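You operate a simulated robot arm through the tools that you are given. There is no shell and no other tool.

The job below is to be done with a simulated robot arm. You get a single attempt, and the scene is never put back.

## Task
Play the source on the UP NEXT sign through both desk speakers.
Fine: white socket first, then the white fader to the white line; volume knob in the middle.

The check looks at the end state, three seconds after you hand in, the way a careful person would. Anything else that was tipped, shoved, dropped, spilled or broken makes it a failure.

## Robot
A 6-joint arm with a two-finger gripper, fixed in place. Base frame: the origin is at the foot of the arm, x ahead of it, y to its left, z up; the work surface is at about z = 760. Units: mm, degrees, N and s.
It reaches about 1298 mm from its shoulder. Its first joint turns from -149.0 to 149.0 degrees. Payload 1.57 kg.
The tool frame sits at the grasp point between the pads (the TCP): z along the fingers, y along the line on which they close. The tips reach 21 mm beyond it. Largest opening 70 mm; the body of the gripper starts 50 mm behind the TCP.
Orientation is that of the tool frame in the base frame, as a unit quaternion [x, y, z, w]. With the fingers straight down and closing along the base's y, the tool's x points along the base's -x, its y along +y and its z along -z.

## Interface
- The arm moves only by the tool nudge_tool. Its argument "moves" is text: rows parted by semicolons, each of 7 numbers parted by spaces: the opening, from 0 (shut) to 1 (fully open), then the shift along the base's x, y, z in mm, then the turn, a rotation vector about the base's x, y, z in degrees. In form: claw tx ty tz ax ay az; .... A call has 1 to 20 rows; each row shifts and turns the commanded pose from where the row before left it. Rows are played at 5 a second. More than 50 mm and 8.6 degrees between two rows, or a gripper value outside its range, and nothing of the call is played. A pose out of reach is approached as far as the arm can. The call stops where the force on the tool passes 40 N (or 10 N more than at its start, if that is more) or the arm is blocked; 0.2 s more then pass. Each finger halts on what it meets, pressing with about 23 N; the grip force reading is that of the motor and also rises with nothing between the fingers. The clock runs only during rows and for 0.2 s after the last one: add rows that do not move to give the fingers time. The reply holds the time, the measured pose of the TCP, the force on the tool along the base axes, the opening and the grip force, in the units named above and with some noise, with the torque about the TCP (base axes, N m) and any sound that the robot's microphone picked up, and new pictures: "views" is both (left out), scene, wrist or none.
- Cameras (640 x 400 px; columns grow to the right, rows downward): "scene" is fixed at [401.4, 648.4, 1329.3]; the picture's right is [-1.00, -0.03, 0.00], its down [-0.01, 0.41, -0.91] and it looks along [0.02, -0.91, -0.41] (base axes); focal length 318 px, centre (320, 200). "wrist" rides on the gripper at [79, 4, -81] in the tool frame; the picture's right is [-0.05, 1.00, 0.00], its down [-0.67, -0.04, -0.74] and it looks along [-0.74, -0.04, 0.67] (tool axes); focal length 256 px, centre (320, 200).
- lift_body(by): slides the trunk up (or, below 0, down) by that many mm; the arm rides with it, the base frame stays. It gives what a move gives, with no picture.
- locate(camera, pixels): for up to 12 pixels [column, row] of the newest picture of that camera ("zoom" is the newest enlarged one), the place [x, y, z] in the base frame of the surface seen there, good to about 2 mm. No time passes.
- zoom(camera, box): a new picture of the part [left, top, right, bottom] of that camera's present view, enlarged. No time passes.
- job_done(): hands the job in; it is judged then, once.

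Unless the task says otherwise, let go and move clear before handing in.

The tools are called after "Emit:" by a JSON object that holds its "fn" and its "kwargs". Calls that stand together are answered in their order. nudge_tool: Moves the arm, as the interface text tells. Its arguments: {"type":"object","properties":{"moves":{"type":"string"},"views":{"type":"string","enum":["both","scene","wrist","none"]}},"required":["moves"]} The other tools are called the same way: lift_body (by) slides the trunk up or down; locate (camera, pixels) gives the place of the surface under pixels of a picture; zoom (camera, box) takes an enlarged picture of a part of a camera's view; job_done () hands the job in.

At the start:

```text
time_s: 0.0
ee_pos: [658.5, -416.6, 1050.6]
orientation: [0.001, 1.0, 0.001, 0.0]
force: [0.1, -0.3, -0.8]
ft_torque: [-0.02, -0.01, 0.0]
grip_width: 70.5
grip_force: 0.2
trunk travel left (down, up): [-732.0, 238.0]
```

scene: 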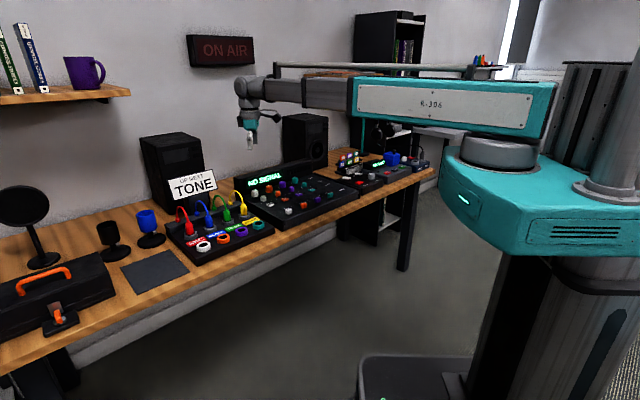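
wrist: 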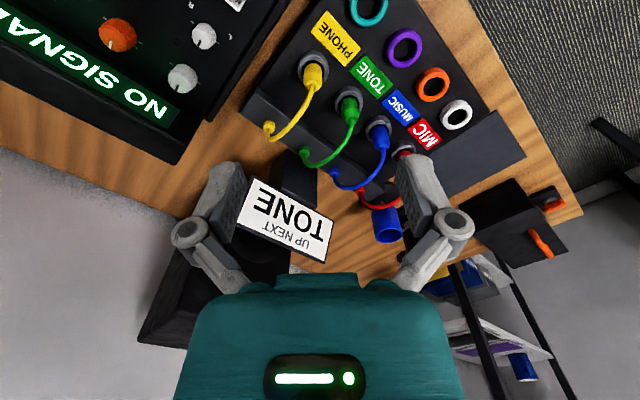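

The wrist picture shows the UP NEXT sign reading TONE (about 290,215), a patch box with four coloured plugs and four coloured ring sockets, and a mixer showing NO SIGNAL. I'll enlarge the relevant parts before moving anything.

Emit:
{"fn": "zoom", "kwargs": {"camera": "scene", "box": [160, 160, 280, 260]}}

Emit:
{"fn": "zoom", "kwargs": {"camera": "scene", "box": [230, 150, 370, 240]}}

Emit:
{"fn": "zoom", "kwargs": {"camera": "scene", "box": [320, 130, 440, 205]}}

Emit:
{"fn": "zoom", "kwargs": {"camera": "wrist", "box": [220, 0, 520, 220]}}

Emit:
{"fn": "zoom", "kwargs": {"camera": "wrist", "box": [0, 0, 280, 180]}}

Emit:
{"fn": "zoom", "kwargs": {"camera": "scene", "box": [120, 110, 350, 210]}}

```text
4.00 times, centred on (220, 210) of scene
```

zoom: 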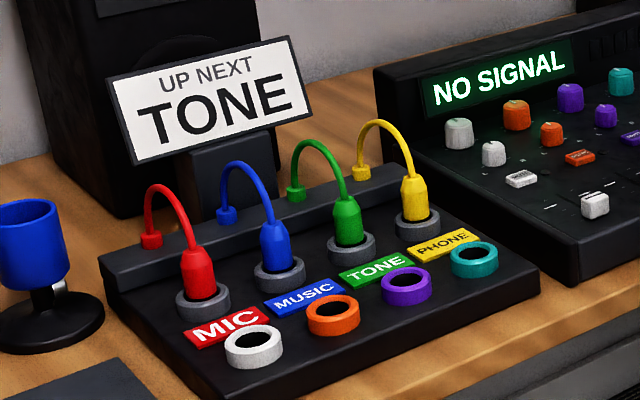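

```text
4.44 times, centred on (300, 195) of scene
```

zoom: 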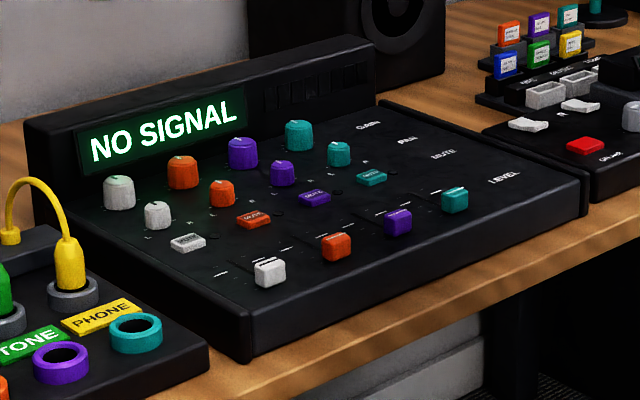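

```text
5.33 times, centred on (380, 168) of scene
```

zoom: 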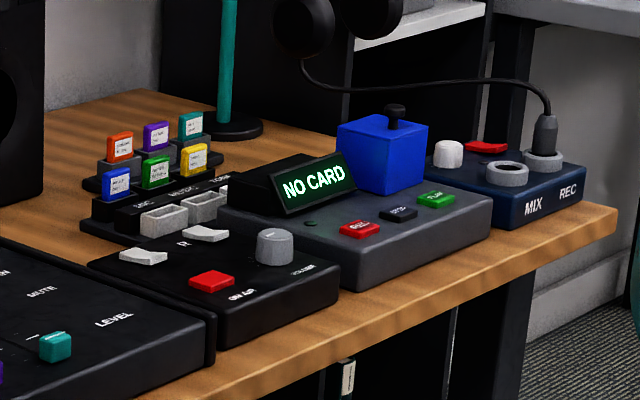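

```text
1.82 times, centred on (370, 110) of wrist
```

zoom: 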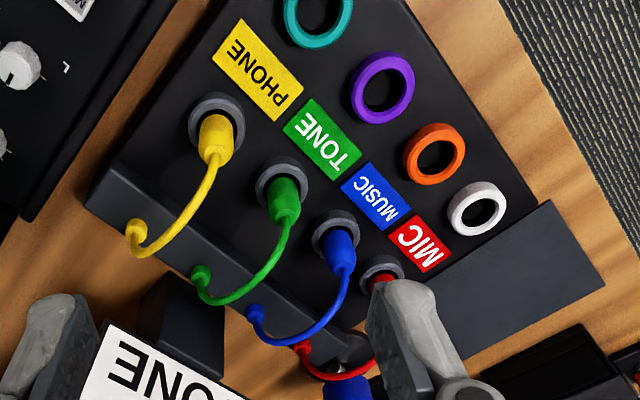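

```text
2.22 times, centred on (140, 90) of wrist
```

zoom: 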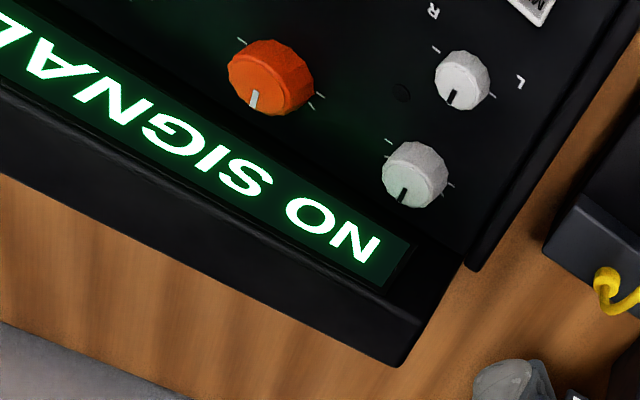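

```text
2.78 times, centred on (235, 160) of scene
```

zoom: 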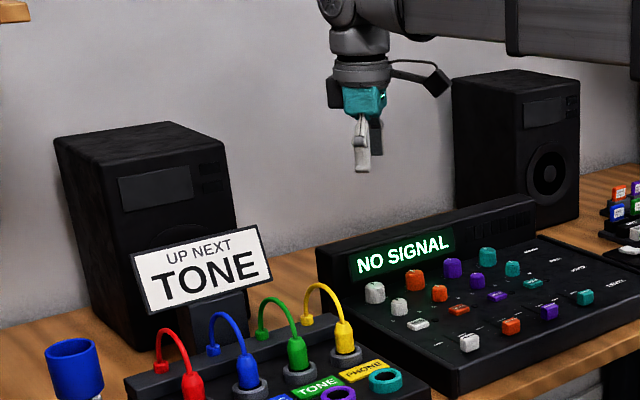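

The zooms show the mixer's white channel (gain, pan, mute, level fader), and right of it a box with two rockers, a red ON AIR button and the VOLUME knob. Next I'll get the positions of all of these.

Emit:
{"fn": "locate", "kwargs": {"camera": "wrist", "pixels": [[313, 74], [350, 104], [379, 133], [404, 154], [456, 115], [432, 85], [404, 49], [368, 8], [456, 104], [335, 130], [304, 153], [270, 128]]}}

Emit:
{"fn": "locate", "kwargs": {"camera": "scene", "pixels": [[246, 193], [253, 198], [260, 203], [289, 210], [347, 178], [359, 174], [361, 183], [371, 176], [277, 211], [290, 204], [380, 195], [300, 190]]}}

Emit:
{"fn": "zoom", "kwargs": {"camera": "scene", "box": [335, 165, 390, 200]}}

Emit:
{"fn": "zoom", "kwargs": {"camera": "scene", "box": [240, 180, 310, 225]}}

```text
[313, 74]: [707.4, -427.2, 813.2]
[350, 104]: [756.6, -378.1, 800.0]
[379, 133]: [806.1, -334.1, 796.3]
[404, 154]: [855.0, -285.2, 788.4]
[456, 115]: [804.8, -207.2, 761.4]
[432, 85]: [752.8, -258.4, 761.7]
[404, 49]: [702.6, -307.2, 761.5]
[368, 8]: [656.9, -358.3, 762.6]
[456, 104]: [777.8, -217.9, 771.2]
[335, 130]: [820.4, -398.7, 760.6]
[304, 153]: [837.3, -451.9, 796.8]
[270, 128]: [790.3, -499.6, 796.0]
```

```text
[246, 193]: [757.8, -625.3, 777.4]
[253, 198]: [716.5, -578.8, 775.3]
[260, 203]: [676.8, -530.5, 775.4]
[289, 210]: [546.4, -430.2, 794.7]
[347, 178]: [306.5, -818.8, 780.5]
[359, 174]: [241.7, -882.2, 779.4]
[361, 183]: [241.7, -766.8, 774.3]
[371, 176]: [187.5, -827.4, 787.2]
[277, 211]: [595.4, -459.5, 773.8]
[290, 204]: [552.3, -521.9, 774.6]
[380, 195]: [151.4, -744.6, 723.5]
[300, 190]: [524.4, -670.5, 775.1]
```

```text
11.43 times, centred on (362, 182) of scene
```

zoom: 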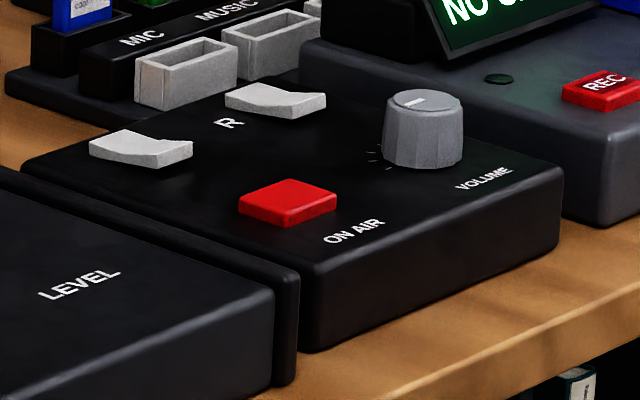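

```text
8.89 times, centred on (275, 202) of scene
```

zoom: 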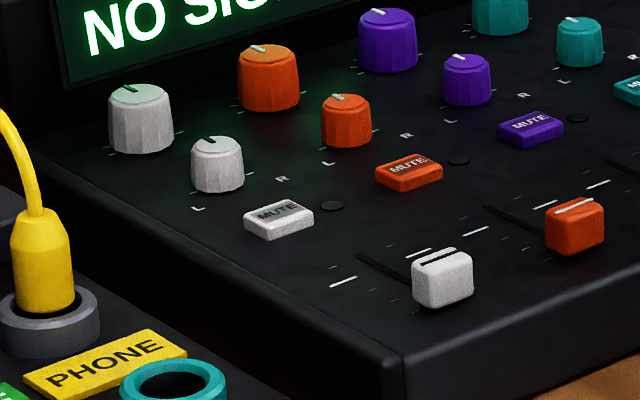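

The jacks run along (+x,+y) at about 70 mm pitch, so the desk is turned 45° to the base. TONE's plug is near (757,-378), the white ring near (805,-207) and the white fader cap near (546,-430). I'll rotate the tool by -45° to square up with the desk and back off so the wrist camera sees the mixer.

Emit:
{"fn": "nudge_tool", "kwargs": {"moves": "1 -38 23 0 0 0 -7.5; 1 -38 23 0 0 0 -7.5; 1 -38 23 0 0 0 -7.5; 1 -38 23 0 0 0 -7.5; 1 -38 23 0 0 0 -7.5; 1 -38 23 0 0 0 -7.5; 1 0 0 0 0 0 0", "views": "both"}}

```text
time_s: 1.6
ee_pos: [443.3, -288.9, 1050.8]
orientation: [0.383, 0.924, 0.0, -0.001]
force: [-0.8, 1.3, -0.3]
ft_torque: [-0.03, 0.02, 0.0]
grip_width: 70.0
grip_force: 0.0
out of reach, approached as far as the arm can: row 3, 6
trunk travel left (down, up): [-732.0, 238.0]
```

scene: 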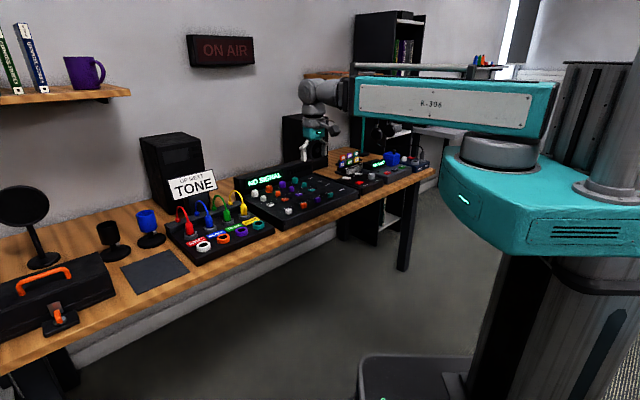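
wrist: 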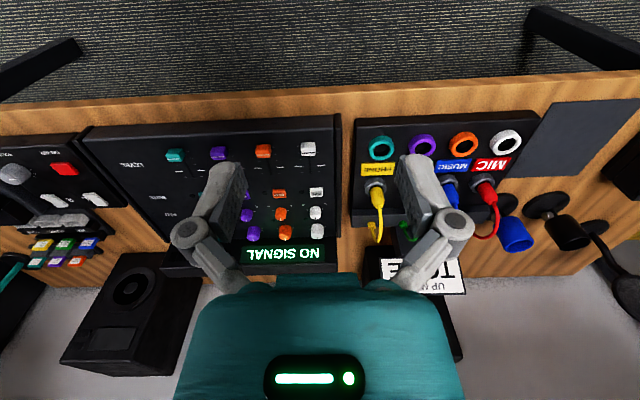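

The wrist camera now looks squarely at the desk. The mixer is at about (240,190), the patch box at (440,170) and the volume box at (50,190). I'll enlarge each part.

Emit:
{"fn": "zoom", "kwargs": {"camera": "wrist", "box": [230, 130, 350, 270]}}

Emit:
{"fn": "zoom", "kwargs": {"camera": "wrist", "box": [0, 120, 140, 270]}}

Emit:
{"fn": "zoom", "kwargs": {"camera": "wrist", "box": [340, 100, 540, 260]}}

Emit:
{"fn": "locate", "kwargs": {"camera": "wrist", "pixels": [[503, 137], [463, 142], [422, 146], [380, 147], [503, 127], [503, 150], [308, 149], [316, 192], [316, 213], [316, 229], [377, 187], [486, 185]]}}

```text
2.86 times, centred on (290, 200) of wrist
```

zoom: 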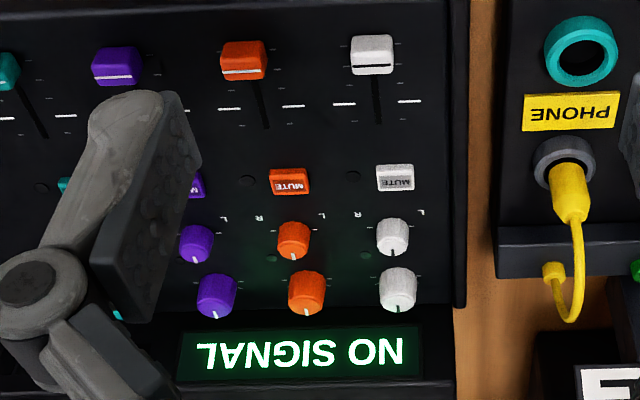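

```text
2.67 times, centred on (70, 195) of wrist
```

zoom: 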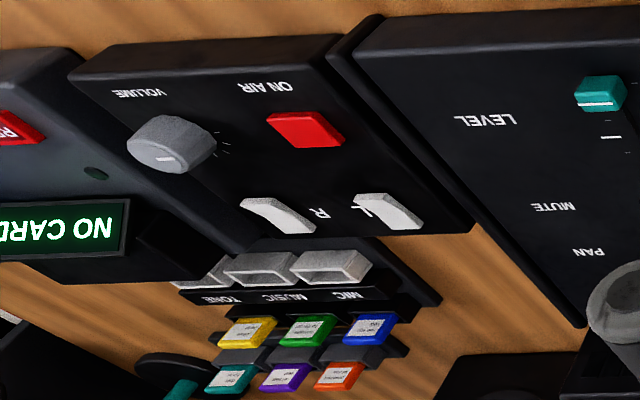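

```text
2.50 times, centred on (440, 180) of wrist
```

zoom: 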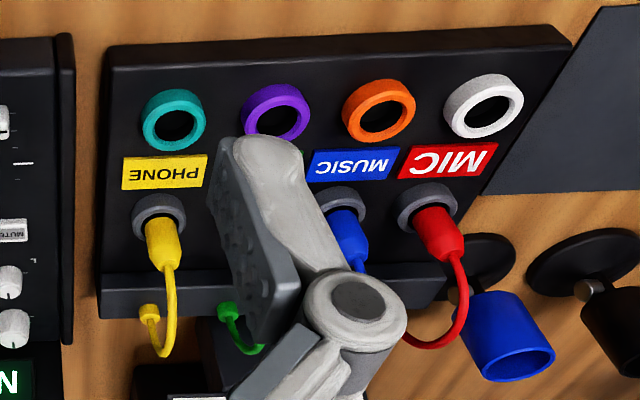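

```text
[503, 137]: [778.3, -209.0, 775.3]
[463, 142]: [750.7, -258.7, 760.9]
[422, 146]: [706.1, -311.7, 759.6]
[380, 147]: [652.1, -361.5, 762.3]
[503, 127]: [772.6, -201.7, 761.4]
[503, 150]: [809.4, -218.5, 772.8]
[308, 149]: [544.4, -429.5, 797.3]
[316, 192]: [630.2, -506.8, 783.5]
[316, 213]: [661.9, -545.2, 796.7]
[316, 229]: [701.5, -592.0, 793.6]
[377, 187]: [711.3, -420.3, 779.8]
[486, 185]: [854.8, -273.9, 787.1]
```

The white pan and gain pointers look centred. The TONE plug is hidden behind a finger, so I'll move above it with the fingers partly closed to see the plug and the white ring well.

Emit:
{"fn": "nudge_tool", "kwargs": {"moves": "0.6 44 -12 -10 0 0 0; 0.6 44 -12 -10 0 0 0; 0.6 44 -12 -10 0 0 0; 0.6 44 -12 -10 0 0 0; 0.6 44 -12 -10 0 0 0; 0.6 44 -12 -10 0 0 0; 0.6 22 -6 -10 0 0 0; 0.6 0 0 0 0 0 0", "views": "both"}}

```text
time_s: 3.4
ee_pos: [731.9, -367.2, 1050.8]
orientation: [0.383, 0.924, 0.0, 0.0]
force: [0.2, 0.0, -0.3]
ft_torque: [0.01, 0.01, 0.01]
grip_width: 42.1
grip_force: 0.0
out of reach, approached as far as the arm can: row 1, 2, 3, 4, 5, 6, 7
trunk travel left (down, up): [-732.0, 238.0]
```

scene: 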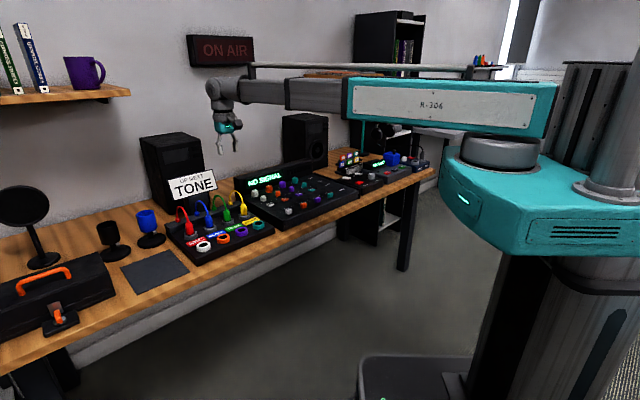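
wrist: 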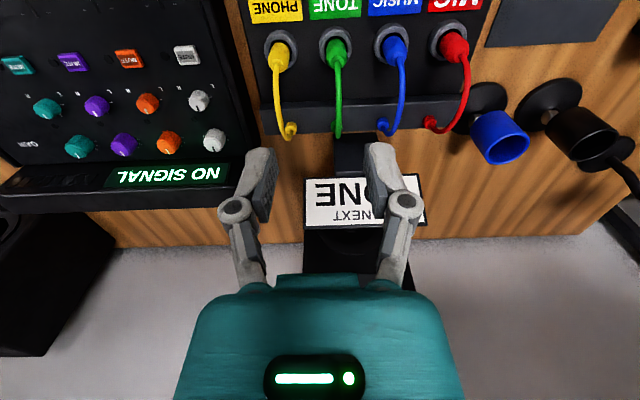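

z stayed at 1050.8 and every row read as out of reach, so height comes from the trunk, and commands restart from the reached pose. Before lowering, I'll measure the green plug (about 335,55), the cable, the sign (about 350,205) and the nearby speaker.

Emit:
{"fn": "zoom", "kwargs": {"camera": "wrist", "box": [230, 0, 490, 160]}}

Emit:
{"fn": "locate", "kwargs": {"camera": "wrist", "pixels": [[334, 45], [337, 62], [339, 80], [339, 105], [338, 130], [315, 215], [345, 226], [330, 180], [335, 31], [322, 50], [351, 47], [300, 60]]}}

Emit:
{"fn": "locate", "kwargs": {"camera": "scene", "pixels": [[175, 183], [214, 170], [195, 196], [242, 207], [240, 198], [165, 135], [198, 133], [223, 198], [225, 213], [227, 216]]}}

```text
2.46 times, centred on (360, 80) of wrist
```

zoom: 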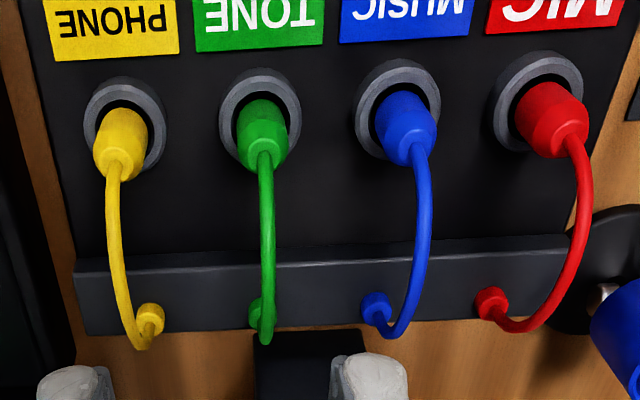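

```text
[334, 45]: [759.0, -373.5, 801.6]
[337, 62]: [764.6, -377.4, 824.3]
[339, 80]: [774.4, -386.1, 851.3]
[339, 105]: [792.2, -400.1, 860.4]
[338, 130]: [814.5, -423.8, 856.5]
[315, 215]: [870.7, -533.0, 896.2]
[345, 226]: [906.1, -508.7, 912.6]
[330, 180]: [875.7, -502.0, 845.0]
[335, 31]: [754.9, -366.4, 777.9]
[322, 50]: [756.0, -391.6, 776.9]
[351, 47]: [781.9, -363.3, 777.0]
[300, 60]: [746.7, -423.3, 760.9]
```

```text
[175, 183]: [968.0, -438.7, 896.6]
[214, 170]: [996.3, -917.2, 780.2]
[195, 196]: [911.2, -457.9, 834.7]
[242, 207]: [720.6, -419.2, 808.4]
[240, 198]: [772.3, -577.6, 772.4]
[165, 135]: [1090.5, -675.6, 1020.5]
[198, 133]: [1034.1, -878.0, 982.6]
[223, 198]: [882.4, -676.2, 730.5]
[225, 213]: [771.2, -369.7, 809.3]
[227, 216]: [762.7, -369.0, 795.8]
```

The green plug's axis is near (768,-379): ring top at z≈777, body to about 825, cable arch to about 860. I'll centre over it with the fingers straddling left-right, then lower the trunk partway and check.

Emit:
{"fn": "nudge_tool", "kwargs": {"moves": "0.6 18 -5.7 0 0 0 0; 0.6 18 -5.7 0 0 0 0; 0.6 0 0 0 0 0 0", "views": "none"}}

Emit:
{"fn": "lift_body", "kwargs": {"by": -130}}

Emit:
{"fn": "nudge_tool", "kwargs": {"moves": "0.6 0 0 0 0 0 0", "views": "both"}}

```text
time_s: 4.2
ee_pos: [765.8, -375.6, 1052.1]
orientation: [0.383, 0.924, 0.001, 0.0]
force: [0.0, -0.3, 0.0]
ft_torque: [0.0, -0.04, 0.03]
grip_width: 42.0
grip_force: 0.1
trunk travel left (down, up): [-732.0, 238.0]
```

```text
time_s: 5.8
ee_pos: [767.2, -375.9, 920.4]
orientation: [0.383, 0.924, -0.001, 0.0]
force: [-0.5, 0.0, -0.6]
ft_torque: [-0.01, 0.03, 0.01]
grip_width: 41.6
grip_force: 0.2
trunk travel left (down, up): [-602.0, 368.0]
```

```text
time_s: 6.2
ee_pos: [768.0, -376.7, 921.3]
orientation: [0.383, 0.924, -0.001, 0.0]
force: [-0.4, 0.8, -0.1]
ft_torque: [-0.01, -0.02, -0.02]
grip_width: 42.0
grip_force: 0.1
trunk travel left (down, up): [-602.0, 368.0]
```

scene: 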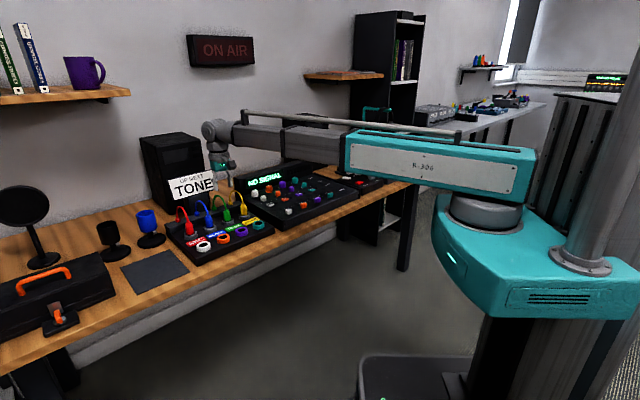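
wrist: 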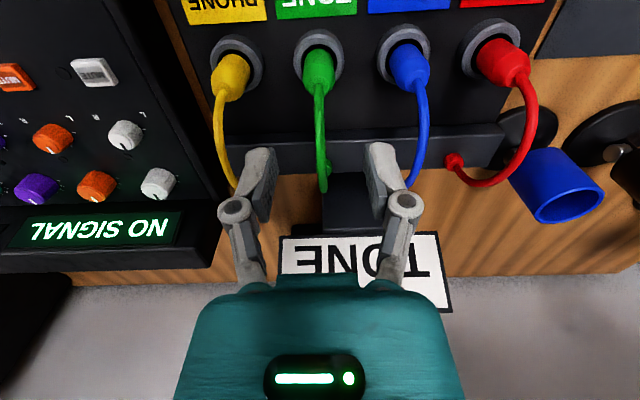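

The green plug at (317,68) lies straight below the fingers, which sit at (320,170). Before lowering further I'll check the forearm's position against the speakers and the sign.

Emit:
{"fn": "locate", "kwargs": {"camera": "scene", "pixels": [[225, 142], [260, 150], [320, 162], [343, 170], [300, 125], [318, 117], [215, 130], [228, 172], [430, 190], [470, 200]]}}

Emit:
{"fn": "locate", "kwargs": {"camera": "wrist", "pixels": [[302, 55], [338, 50], [316, 60], [317, 75], [318, 90], [319, 110], [320, 135], [322, 165], [290, 240], [385, 25], [318, 32], [237, 60]]}}

Emit:
{"fn": "zoom", "kwargs": {"camera": "scene", "box": [160, 110, 280, 230]}}

```text
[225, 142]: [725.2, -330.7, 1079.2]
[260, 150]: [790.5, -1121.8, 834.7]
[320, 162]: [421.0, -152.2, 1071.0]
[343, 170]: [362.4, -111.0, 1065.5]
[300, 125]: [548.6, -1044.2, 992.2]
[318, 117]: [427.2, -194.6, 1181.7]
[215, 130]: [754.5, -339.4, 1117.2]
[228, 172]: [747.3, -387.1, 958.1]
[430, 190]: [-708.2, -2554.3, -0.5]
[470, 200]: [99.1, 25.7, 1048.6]
```

```text
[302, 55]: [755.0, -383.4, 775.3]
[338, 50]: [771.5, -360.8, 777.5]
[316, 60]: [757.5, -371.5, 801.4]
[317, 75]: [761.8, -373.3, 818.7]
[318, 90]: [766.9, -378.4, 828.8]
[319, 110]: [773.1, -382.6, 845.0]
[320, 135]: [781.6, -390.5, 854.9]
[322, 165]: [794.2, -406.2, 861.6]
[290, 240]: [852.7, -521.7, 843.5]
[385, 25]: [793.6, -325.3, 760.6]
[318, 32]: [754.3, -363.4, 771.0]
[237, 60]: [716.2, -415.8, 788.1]
```

```text
3.33 times, centred on (220, 170) of scene
```

zoom: 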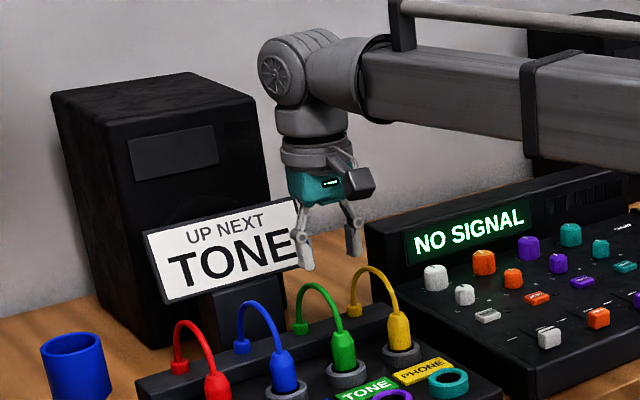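

The forearm stays in front of the desk and well above the mixer, so lowering is clear. I'll trim y slightly, lower to about z 808 with the tips just above the ring top at 777, and look again.

Emit:
{"fn": "nudge_tool", "kwargs": {"moves": "0.6 0 -1.5 0 0 0 0; 0.6 0 0 0 0 0 0", "views": "none"}}

Emit:
{"fn": "lift_body", "kwargs": {"by": -70}}

Emit:
{"fn": "lift_body", "kwargs": {"by": -43}}

Emit:
{"fn": "nudge_tool", "kwargs": {"moves": "0.6 0 0 0 0 0 0", "views": "both"}}

```text
time_s: 6.8
ee_pos: [766.8, -377.9, 920.7]
orientation: [0.383, 0.924, 0.0, 0.0]
force: [0.0, 0.3, -0.4]
ft_torque: [-0.01, 0.0, 0.0]
grip_width: 42.1
grip_force: 0.1
trunk travel left (down, up): [-602.0, 368.0]
```

```text
time_s: 7.9
ee_pos: [767.3, -377.1, 850.2]
orientation: [0.383, 0.924, 0.0, 0.0]
force: [0.1, -0.7, 0.2]
ft_torque: [0.02, -0.03, 0.0]
grip_width: 42.0
grip_force: 0.1
trunk travel left (down, up): [-532.0, 438.0]
```

```text
time_s: 8.7
ee_pos: [765.9, -378.0, 808.5]
orientation: [0.382, 0.924, 0.0, 0.0]
force: [-0.7, 0.4, 0.9]
ft_torque: [0.02, 0.04, -0.02]
grip_width: 42.3
grip_force: 0.0
trunk travel left (down, up): [-489.0, 481.0]
```

```text
time_s: 9.1
ee_pos: [767.3, -377.9, 808.8]
orientation: [0.383, 0.924, 0.0, 0.0]
force: [0.3, 0.6, -0.5]
ft_torque: [-0.02, 0.03, -0.01]
grip_width: 41.9
grip_force: 0.0
trunk travel left (down, up): [-489.0, 481.0]
```

scene: 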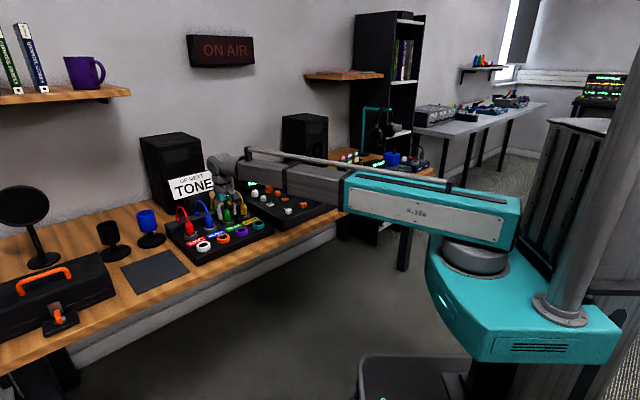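
wrist: 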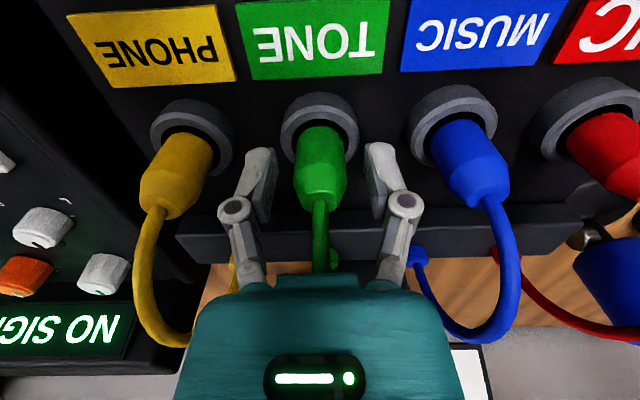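

The green plug at (320,165) is centred between the pads and nothing is touching. I'll close on it.

Emit:
{"fn": "nudge_tool", "kwargs": {"moves": "0.4 0 0 0 0 0 0; 0.25 0 0 0 0 0 0; 0.1 0 0 0 0 0 0; 0 0 0 0 0 0 0; 0 0 0 0 0 0 0; 0 0 0 0 0 0 0", "views": "wrist"}}

```text
time_s: 10.5
ee_pos: [767.1, -378.2, 807.5]
orientation: [0.383, 0.924, 0.0, 0.001]
force: [-0.2, 0.1, 1.2]
ft_torque: [-0.04, 0.01, 0.01]
grip_width: 23.9
grip_force: 22.5
trunk travel left (down, up): [-489.0, 481.0]
```

wrist: 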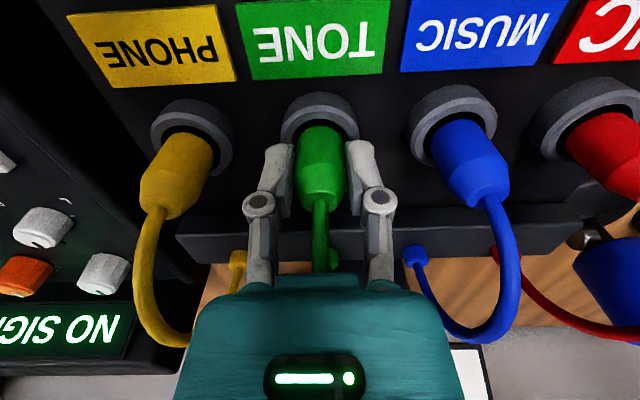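

The plug is held: width 23.9 mm, grip 22.5 N. I'll raise the trunk to pull it out.

Emit:
{"fn": "lift_body", "kwargs": {"by": 30}}

Emit:
{"fn": "nudge_tool", "kwargs": {"moves": "0 0 0 0 0 0 0", "views": "wrist"}}

```text
time_s: 11.3
ee_pos: [766.4, -377.6, 838.3]
orientation: [0.383, 0.924, 0.0, 0.0]
force: [-0.5, 0.2, -1.8]
ft_torque: [0.01, 0.0, 0.0]
grip_width: 23.8
grip_force: 22.9
trunk travel left (down, up): [-519.0, 451.0]
```

```text
time_s: 11.7
ee_pos: [766.6, -378.9, 837.6]
orientation: [0.383, 0.924, 0.0, 0.0]
force: [0.0, -0.2, -0.2]
ft_torque: [-0.03, 0.0, 0.0]
grip_width: 23.6
grip_force: 22.8
trunk travel left (down, up): [-519.0, 451.0]
```

wrist: 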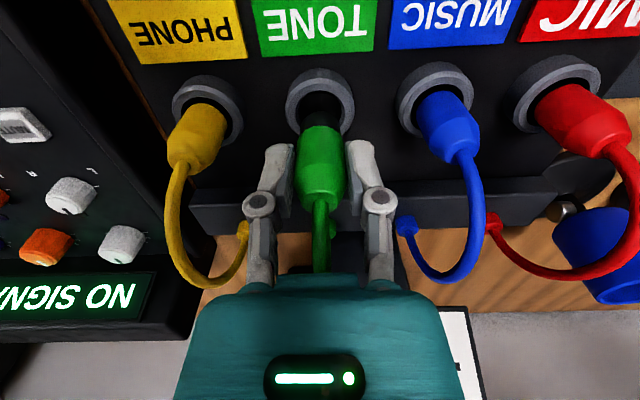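

The plug is sliding out, with its dark lower barrel now showing at (320,112). I'll lift further to clear, then locate the white ring precisely from above.

Emit:
{"fn": "lift_body", "kwargs": {"by": 45}}

Emit:
{"fn": "nudge_tool", "kwargs": {"moves": "0 -10 10 0 0 0 0; 0 -10 10 0 0 0 0; 0 -10 10 0 0 0 0; 0 0 0 0 0 0 0", "views": "both"}}

```text
time_s: 12.6
ee_pos: [766.1, -377.7, 884.0]
orientation: [0.382, 0.924, 0.001, 0.0]
force: [0.5, 0.5, -0.5]
ft_torque: [0.01, -0.02, 0.01]
grip_width: 23.9
grip_force: 23.3
trunk travel left (down, up): [-564.0, 406.0]
```

```text
time_s: 13.6
ee_pos: [736.1, -347.1, 883.9]
orientation: [0.383, 0.924, -0.001, 0.0]
force: [-0.1, 0.3, -1.7]
ft_torque: [-0.05, 0.03, 0.0]
grip_width: 23.9
grip_force: 22.8
trunk travel left (down, up): [-564.0, 406.0]
```

scene: 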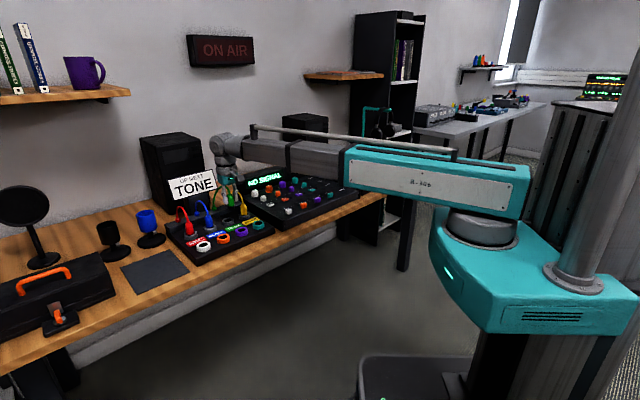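
wrist: 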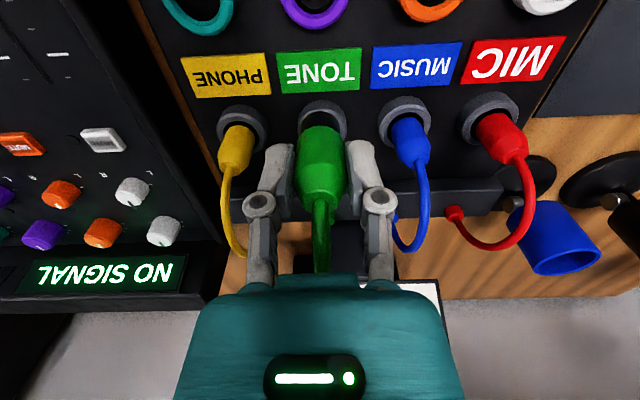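

The plug is out and held. I'll now locate points on the rims of the coloured rings in the scene and wrist views to find the white socket's centre.

Emit:
{"fn": "zoom", "kwargs": {"camera": "scene", "box": [180, 200, 280, 260]}}

Emit:
{"fn": "locate", "kwargs": {"camera": "zoom", "pixels": [[100, 290], [147, 300], [192, 292], [147, 268], [147, 322], [125, 310], [170, 310], [147, 295]]}}

```text
6.40 times, centred on (230, 230) of scene
```

zoom: 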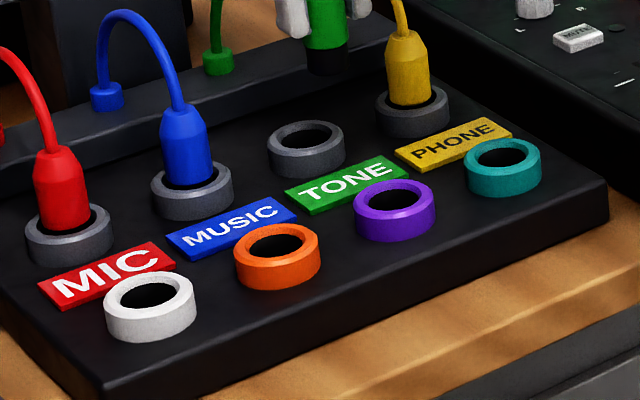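

```text
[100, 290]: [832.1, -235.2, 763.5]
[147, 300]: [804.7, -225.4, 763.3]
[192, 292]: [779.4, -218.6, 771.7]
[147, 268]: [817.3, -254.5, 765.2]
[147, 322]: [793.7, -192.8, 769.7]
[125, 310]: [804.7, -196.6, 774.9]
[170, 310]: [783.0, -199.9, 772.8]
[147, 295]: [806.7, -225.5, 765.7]
```

The white ring is at (150,300) in the zoom, and the empty TONE jack at (305,142) gives me a calibration reference. I'll sample the rims of both.

Emit:
{"fn": "locate", "kwargs": {"camera": "zoom", "pixels": [[112, 298], [188, 288], [150, 276], [151, 312], [120, 284], [178, 305], [274, 142], [338, 140], [304, 125], [306, 163], [283, 130], [330, 155]]}}

Emit:
{"fn": "locate", "kwargs": {"camera": "zoom", "pixels": [[243, 246], [312, 240], [277, 229], [279, 261], [362, 200], [428, 196], [394, 184], [396, 214], [472, 155], [535, 152], [502, 142], [505, 171]]}}

```text
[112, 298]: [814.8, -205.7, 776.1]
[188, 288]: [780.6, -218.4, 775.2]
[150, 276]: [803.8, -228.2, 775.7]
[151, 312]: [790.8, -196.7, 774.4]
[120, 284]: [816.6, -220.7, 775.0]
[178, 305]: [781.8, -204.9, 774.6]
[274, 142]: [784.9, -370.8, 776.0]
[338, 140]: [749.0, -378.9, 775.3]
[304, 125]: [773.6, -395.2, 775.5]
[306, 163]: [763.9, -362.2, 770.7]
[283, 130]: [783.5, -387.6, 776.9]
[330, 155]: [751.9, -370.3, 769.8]
```

```text
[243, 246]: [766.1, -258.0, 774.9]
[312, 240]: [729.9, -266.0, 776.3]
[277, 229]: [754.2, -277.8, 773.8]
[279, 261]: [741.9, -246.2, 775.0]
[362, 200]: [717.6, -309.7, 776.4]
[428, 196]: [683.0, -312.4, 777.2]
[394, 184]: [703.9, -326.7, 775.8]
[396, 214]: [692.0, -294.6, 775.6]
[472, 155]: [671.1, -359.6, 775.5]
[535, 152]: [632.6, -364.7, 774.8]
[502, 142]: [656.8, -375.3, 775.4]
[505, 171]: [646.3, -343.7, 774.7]
```

The white socket centre works out at about (798.2,-212.3). Allowing for my small grip offset, the TCP target is (797.5,-212.1). I'll go forward first, then left along the ring row at this height, watching the force in case the cable pulls.

Emit:
{"fn": "nudge_tool", "kwargs": {"moves": "0 -18.4 18.4 0 0 0 0; 0 -18.4 18.4 0 0 0 0; 0 24.5 24.5 0 0 0 0; 0 24.5 24.5 0 0 0 0; 0 24.5 24.5 0 0 0 0; 0 24.5 24.5 0 0 0 0; 0 0 0 0 0 0 0; 0 0 0 0 0 0 0", "views": "both"}}

```text
time_s: 15.3
ee_pos: [802.8, -208.6, 882.5]
orientation: [0.383, 0.924, 0.001, 0.0]
force: [-0.4, -0.3, -0.1]
ft_torque: [0.01, 0.0, 0.0]
grip_width: 23.8
grip_force: 23.3
trunk travel left (down, up): [-564.0, 406.0]
```

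scene: 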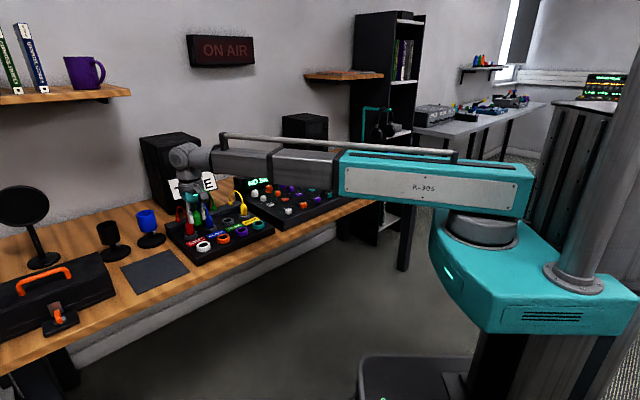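
wrist: 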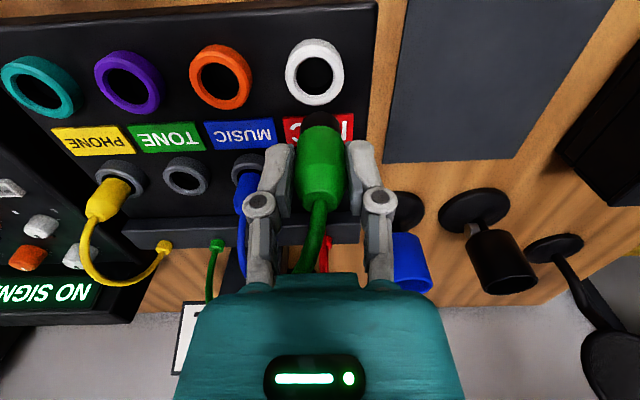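

The plug is now above and just behind the white ring, which shows at (314,70). The reading is a few mm off target, so I'll let it settle and re-read.

Emit:
{"fn": "nudge_tool", "kwargs": {"moves": "0 0 0 0 0 0 0; 0 0 0 0 0 0 0; 0 0 0 0 0 0 0", "views": "none"}}

Emit:
{"fn": "nudge_tool", "kwargs": {"moves": "0 0 0 0 0 0 0; 0 0 0 0 0 0 0", "views": "none"}}

```text
time_s: 16.1
ee_pos: [802.0, -209.3, 882.7]
orientation: [0.383, 0.924, 0.0, 0.0]
force: [0.4, -0.1, -0.8]
ft_torque: [-0.02, 0.02, 0.02]
grip_width: 24.0
grip_force: 22.7
trunk travel left (down, up): [-564.0, 406.0]
```

```text
time_s: 16.8
ee_pos: [802.7, -209.8, 883.3]
orientation: [0.383, 0.924, 0.0, 0.0]
force: [0.7, -0.6, 0.2]
ft_torque: [-0.01, -0.03, 0.0]
grip_width: 24.0
grip_force: 22.6
trunk travel left (down, up): [-564.0, 406.0]
```

It settled at about (802.5,-209.2). I'll correct by (-5,-2.9) and lower partway to check alignment visually.

Emit:
{"fn": "nudge_tool", "kwargs": {"moves": "0 -5 -2.9 0 0 0 0; 0 0 0 0 0 0 0; 0 0 0 0 0 0 0", "views": "none"}}

Emit:
{"fn": "lift_body", "kwargs": {"by": -30}}

Emit:
{"fn": "nudge_tool", "kwargs": {"moves": "0 0 0 0 0 0 0; 0 0 0 0 0 0 0", "views": "both"}}

Emit:
{"fn": "zoom", "kwargs": {"camera": "scene", "box": [160, 190, 260, 260]}}

Emit:
{"fn": "zoom", "kwargs": {"camera": "wrist", "box": [220, 20, 420, 220]}}

```text
time_s: 17.6
ee_pos: [795.0, -213.6, 883.6]
orientation: [0.383, 0.924, 0.0, 0.0]
force: [-0.9, 0.2, 0.3]
ft_torque: [-0.01, -0.01, -0.02]
grip_width: 23.9
grip_force: 22.7
trunk travel left (down, up): [-564.0, 406.0]
```

```text
time_s: 18.3
ee_pos: [796.1, -213.9, 852.3]
orientation: [0.382, 0.924, 0.0, 0.0]
force: [-0.1, -0.7, -0.6]
ft_torque: [-0.02, 0.01, -0.02]
grip_width: 23.9
grip_force: 23.0
trunk travel left (down, up): [-534.0, 436.0]
```

```text
time_s: 18.9
ee_pos: [795.9, -213.8, 853.3]
orientation: [0.383, 0.924, -0.001, 0.0]
force: [0.7, -0.1, -0.1]
ft_torque: [0.02, -0.02, -0.01]
grip_width: 23.9
grip_force: 23.0
trunk travel left (down, up): [-534.0, 436.0]
```

scene: 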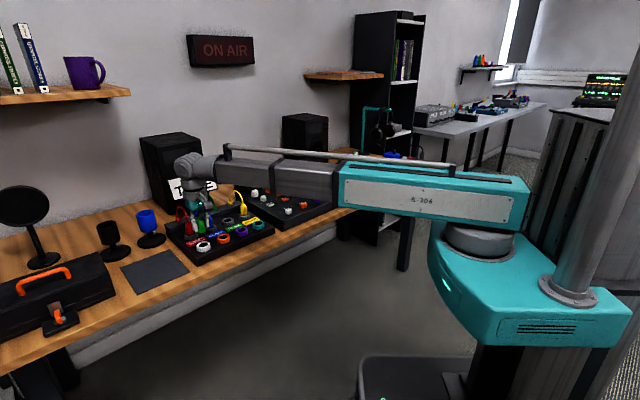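
wrist: 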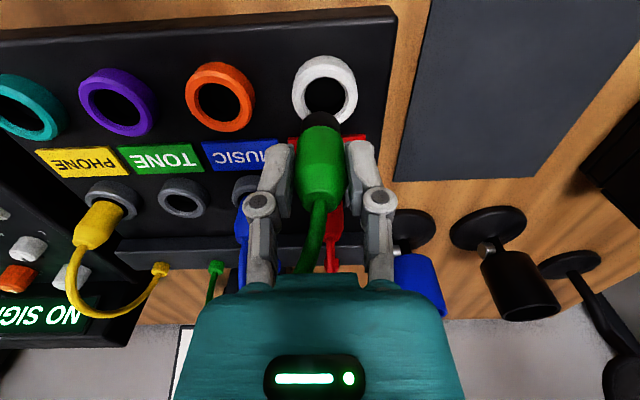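

```text
5.71 times, centred on (210, 225) of scene
```

zoom: 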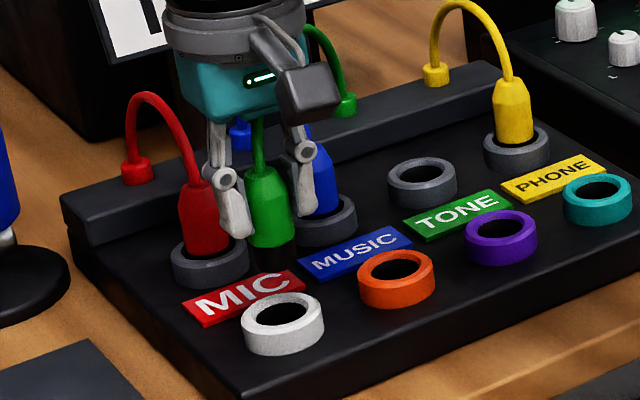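

```text
2.00 times, centred on (320, 120) of wrist
```

zoom: 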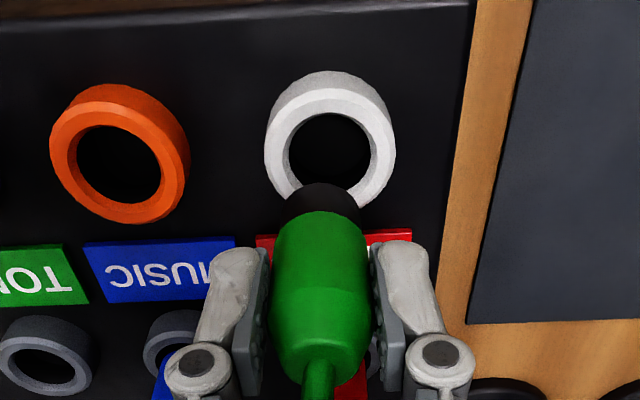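

From the camera geometry, the point below the TCP at ring height should project to about (320,100), while the ring centre is at about (325,95). So I'm slightly right of it along the row. I'll measure the rim again from this close view.

Emit:
{"fn": "locate", "kwargs": {"camera": "zoom", "pixels": [[276, 150], [382, 150], [330, 101], [288, 188], [374, 188], [290, 115], [370, 112], [320, 195], [316, 280], [345, 260], [305, 300], [335, 300]]}}

Emit:
{"fn": "nudge_tool", "kwargs": {"moves": "0 0 0 0 0 0 0; 0 0 0 0 0 0 0", "views": "none"}}

Emit:
{"fn": "nudge_tool", "kwargs": {"moves": "0 0 0 0 0 0 0; 0 0 0 0 0 0 0", "views": "none"}}

```text
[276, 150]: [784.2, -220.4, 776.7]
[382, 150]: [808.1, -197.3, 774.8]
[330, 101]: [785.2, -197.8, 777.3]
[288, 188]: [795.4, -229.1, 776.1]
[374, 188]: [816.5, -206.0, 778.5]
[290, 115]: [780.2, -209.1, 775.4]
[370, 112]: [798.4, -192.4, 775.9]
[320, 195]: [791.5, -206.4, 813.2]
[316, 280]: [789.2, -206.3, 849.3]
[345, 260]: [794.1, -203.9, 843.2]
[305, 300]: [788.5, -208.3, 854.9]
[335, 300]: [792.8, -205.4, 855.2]
```

```text
time_s: 19.5
ee_pos: [795.5, -213.1, 854.1]
orientation: [0.383, 0.924, 0.0, 0.001]
force: [0.1, -0.3, -0.3]
ft_torque: [0.03, -0.02, -0.02]
grip_width: 23.7
grip_force: 23.0
trunk travel left (down, up): [-534.0, 436.0]
```

```text
time_s: 20.1
ee_pos: [796.0, -211.9, 852.2]
orientation: [0.383, 0.924, 0.0, -0.001]
force: [0.6, -0.7, 0.3]
ft_torque: [0.01, 0.01, 0.0]
grip_width: 23.8
grip_force: 22.8
trunk travel left (down, up): [-534.0, 436.0]
```

The fit puts the white centre at about u=414.8, v=714.3 along the desk axes, and the plug axis at about (412.2,714.6). I need roughly 2.6 mm more to the left along the row.

Emit:
{"fn": "nudge_tool", "kwargs": {"moves": "0 1.6 2 0 0 0 0; 0 0 0 0 0 0 0; 0 0 0 0 0 0 0", "views": "none"}}

Emit:
{"fn": "nudge_tool", "kwargs": {"moves": "0 0 0 0 0 0 0; 0 0 0 0 0 0 0", "views": "wrist"}}

Emit:
{"fn": "zoom", "kwargs": {"camera": "wrist", "box": [220, 20, 420, 220]}}

Emit:
{"fn": "nudge_tool", "kwargs": {"moves": "0 0 0 0 0 0 0; 0 0 0 0 0 0 0", "views": "none"}}

```text
time_s: 20.9
ee_pos: [798.4, -211.3, 853.4]
orientation: [0.383, 0.924, -0.001, -0.001]
force: [-0.2, -0.9, -1.1]
ft_torque: [0.03, 0.01, 0.01]
grip_width: 23.8
grip_force: 22.9
trunk travel left (down, up): [-534.0, 436.0]
```

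```text
time_s: 21.5
ee_pos: [797.7, -211.0, 853.8]
orientation: [0.383, 0.924, 0.0, 0.0]
force: [0.7, -0.1, -0.6]
ft_torque: [-0.02, 0.01, 0.02]
grip_width: 23.9
grip_force: 22.8
trunk travel left (down, up): [-534.0, 436.0]
```

wrist: 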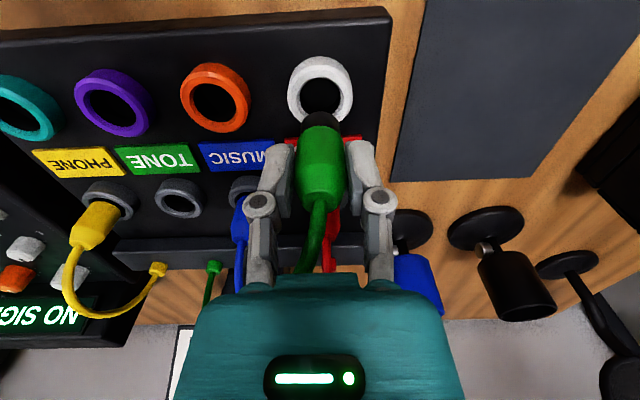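

```text
2.00 times, centred on (320, 120) of wrist
```

zoom: 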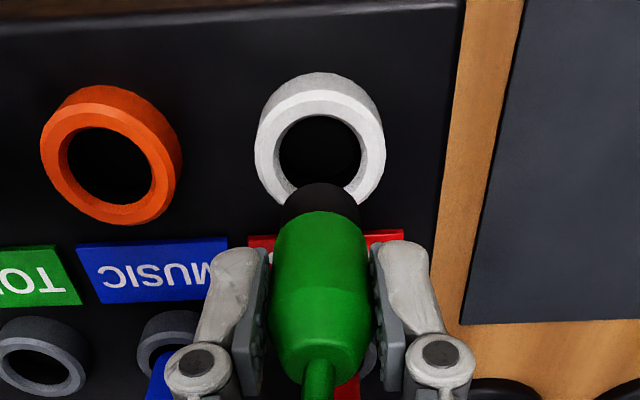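

```text
time_s: 22.1
ee_pos: [797.3, -210.3, 854.3]
orientation: [0.383, 0.924, 0.0, 0.001]
force: [-0.1, -0.7, -0.9]
ft_torque: [-0.01, 0.03, 0.0]
grip_width: 23.9
grip_force: 22.7
trunk travel left (down, up): [-534.0, 436.0]
```

The ring's centre is now at zoom column 320, in line with the plug. I'll lower gradually, watching the force.

Emit:
{"fn": "lift_body", "kwargs": {"by": -22}}

Emit:
{"fn": "nudge_tool", "kwargs": {"moves": "0 0 0 0 0 0 0", "views": "wrist"}}

Emit:
{"fn": "zoom", "kwargs": {"camera": "wrist", "box": [220, 20, 420, 220]}}

Emit:
{"fn": "zoom", "kwargs": {"camera": "scene", "box": [170, 200, 250, 260]}}

```text
time_s: 22.8
ee_pos: [797.3, -211.4, 829.9]
orientation: [0.384, 0.924, -0.001, 0.001]
force: [-0.1, -0.5, -0.7]
ft_torque: [-0.02, -0.01, 0.0]
grip_width: 23.8
grip_force: 23.2
trunk travel left (down, up): [-512.0, 458.0]
```

```text
time_s: 23.2
ee_pos: [797.6, -211.8, 831.4]
orientation: [0.383, 0.924, 0.0, 0.0]
force: [0.2, -0.2, 0.1]
ft_torque: [-0.02, -0.02, 0.0]
grip_width: 23.7
grip_force: 23.3
trunk travel left (down, up): [-512.0, 458.0]
```

wrist: 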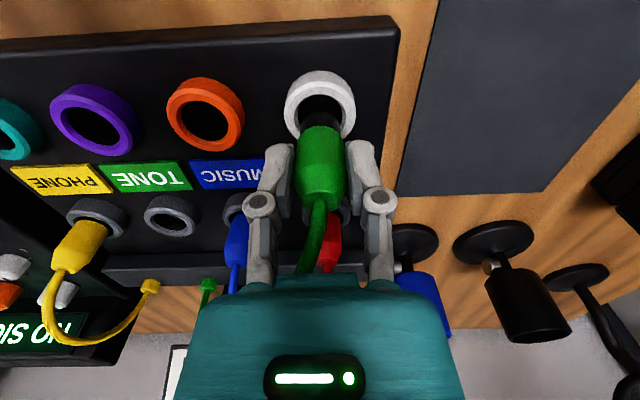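

```text
2.00 times, centred on (320, 120) of wrist
```

zoom: 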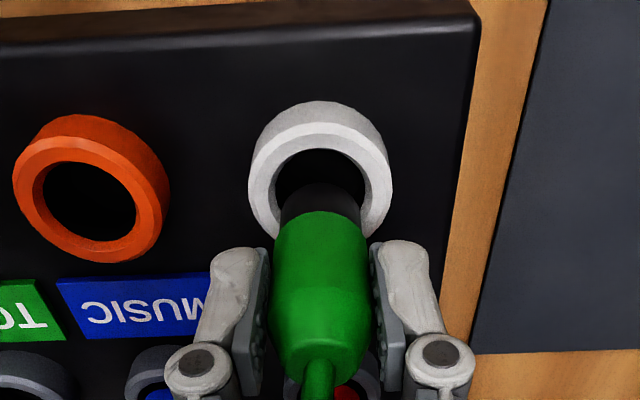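

```text
6.67 times, centred on (210, 230) of scene
```

zoom: 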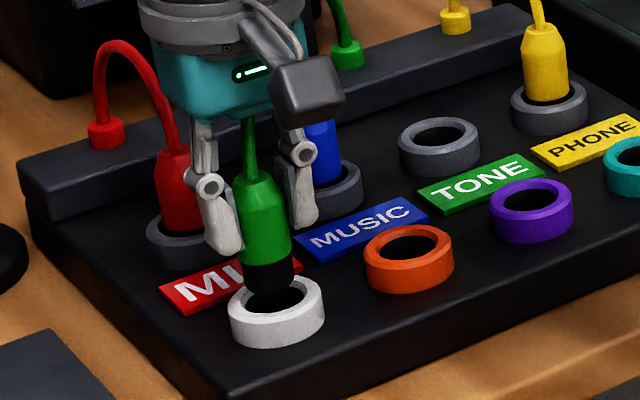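

The barrel at (320,200) in the zoom sits over the hole's middle, and the scene view agrees. Lowering in small steps.

Emit:
{"fn": "lift_body", "kwargs": {"by": -10}}

Emit:
{"fn": "zoom", "kwargs": {"camera": "scene", "box": [170, 200, 250, 260]}}

Emit:
{"fn": "zoom", "kwargs": {"camera": "wrist", "box": [220, 20, 420, 220]}}

```text
time_s: 23.8
ee_pos: [799.1, -210.6, 820.9]
orientation: [0.383, 0.924, 0.0, -0.001]
force: [0.7, -1.0, -0.7]
ft_torque: [0.0, -0.02, -0.01]
grip_width: 23.6
grip_force: 23.2
trunk travel left (down, up): [-502.0, 468.0]
```

```text
6.67 times, centred on (210, 230) of scene
```

zoom: 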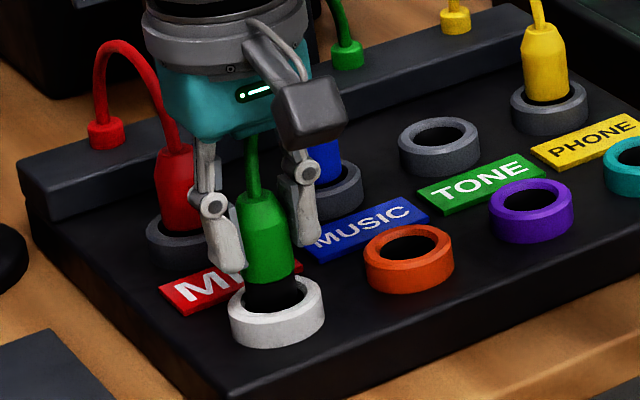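

```text
2.00 times, centred on (320, 120) of wrist
```

zoom: 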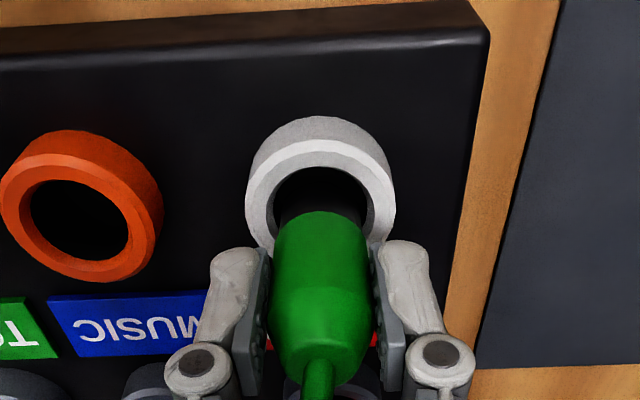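

The barrel is entering the white ring and there is no contact force. I'll keep lowering toward the seated height of about 808.

Emit:
{"fn": "lift_body", "kwargs": {"by": -8}}

Emit:
{"fn": "lift_body", "kwargs": {"by": -4}}

Emit:
{"fn": "nudge_tool", "kwargs": {"moves": "0 0 0 0 0 0 0", "views": "both"}}

Emit:
{"fn": "zoom", "kwargs": {"camera": "scene", "box": [170, 200, 250, 260]}}

```text
time_s: 24.3
ee_pos: [798.4, -210.7, 812.5]
orientation: [0.382, 0.924, -0.001, 0.0]
force: [-0.4, -0.3, -0.1]
ft_torque: [0.0, 0.02, -0.03]
grip_width: 23.8
grip_force: 23.5
trunk travel left (down, up): [-494.0, 476.0]
```

```text
time_s: 24.9
ee_pos: [797.9, -211.2, 809.1]
orientation: [0.383, 0.924, 0.0, 0.0]
force: [0.0, 0.5, -0.7]
ft_torque: [-0.03, 0.05, 0.02]
grip_width: 24.0
grip_force: 23.2
trunk travel left (down, up): [-490.0, 480.0]
```

```text
time_s: 25.3
ee_pos: [798.2, -210.3, 809.4]
orientation: [0.383, 0.924, 0.0, 0.0]
force: [-0.6, -0.1, -0.7]
ft_torque: [0.01, 0.0, 0.0]
grip_width: 23.9
grip_force: 22.5
trunk travel left (down, up): [-490.0, 480.0]
```

scene: 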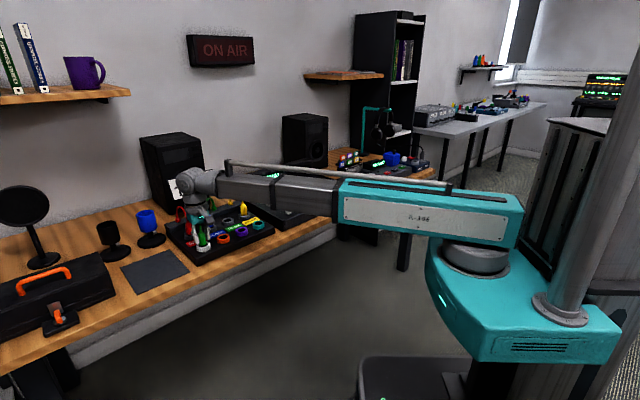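
wrist: 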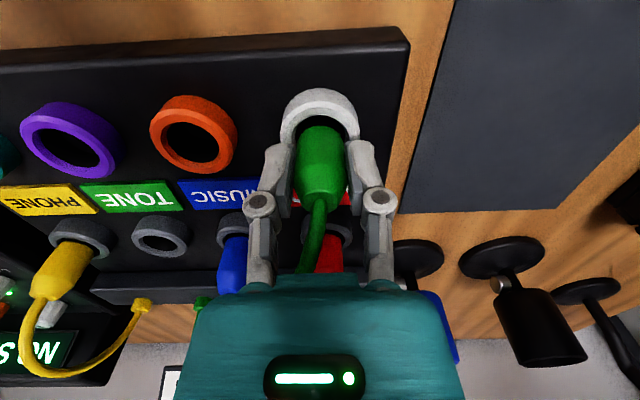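

```text
6.67 times, centred on (210, 230) of scene
```

zoom: 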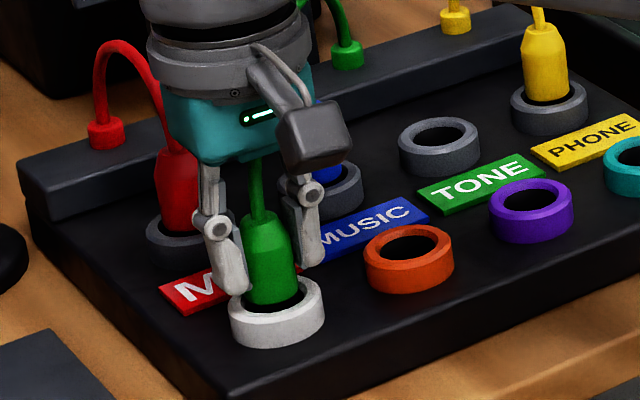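

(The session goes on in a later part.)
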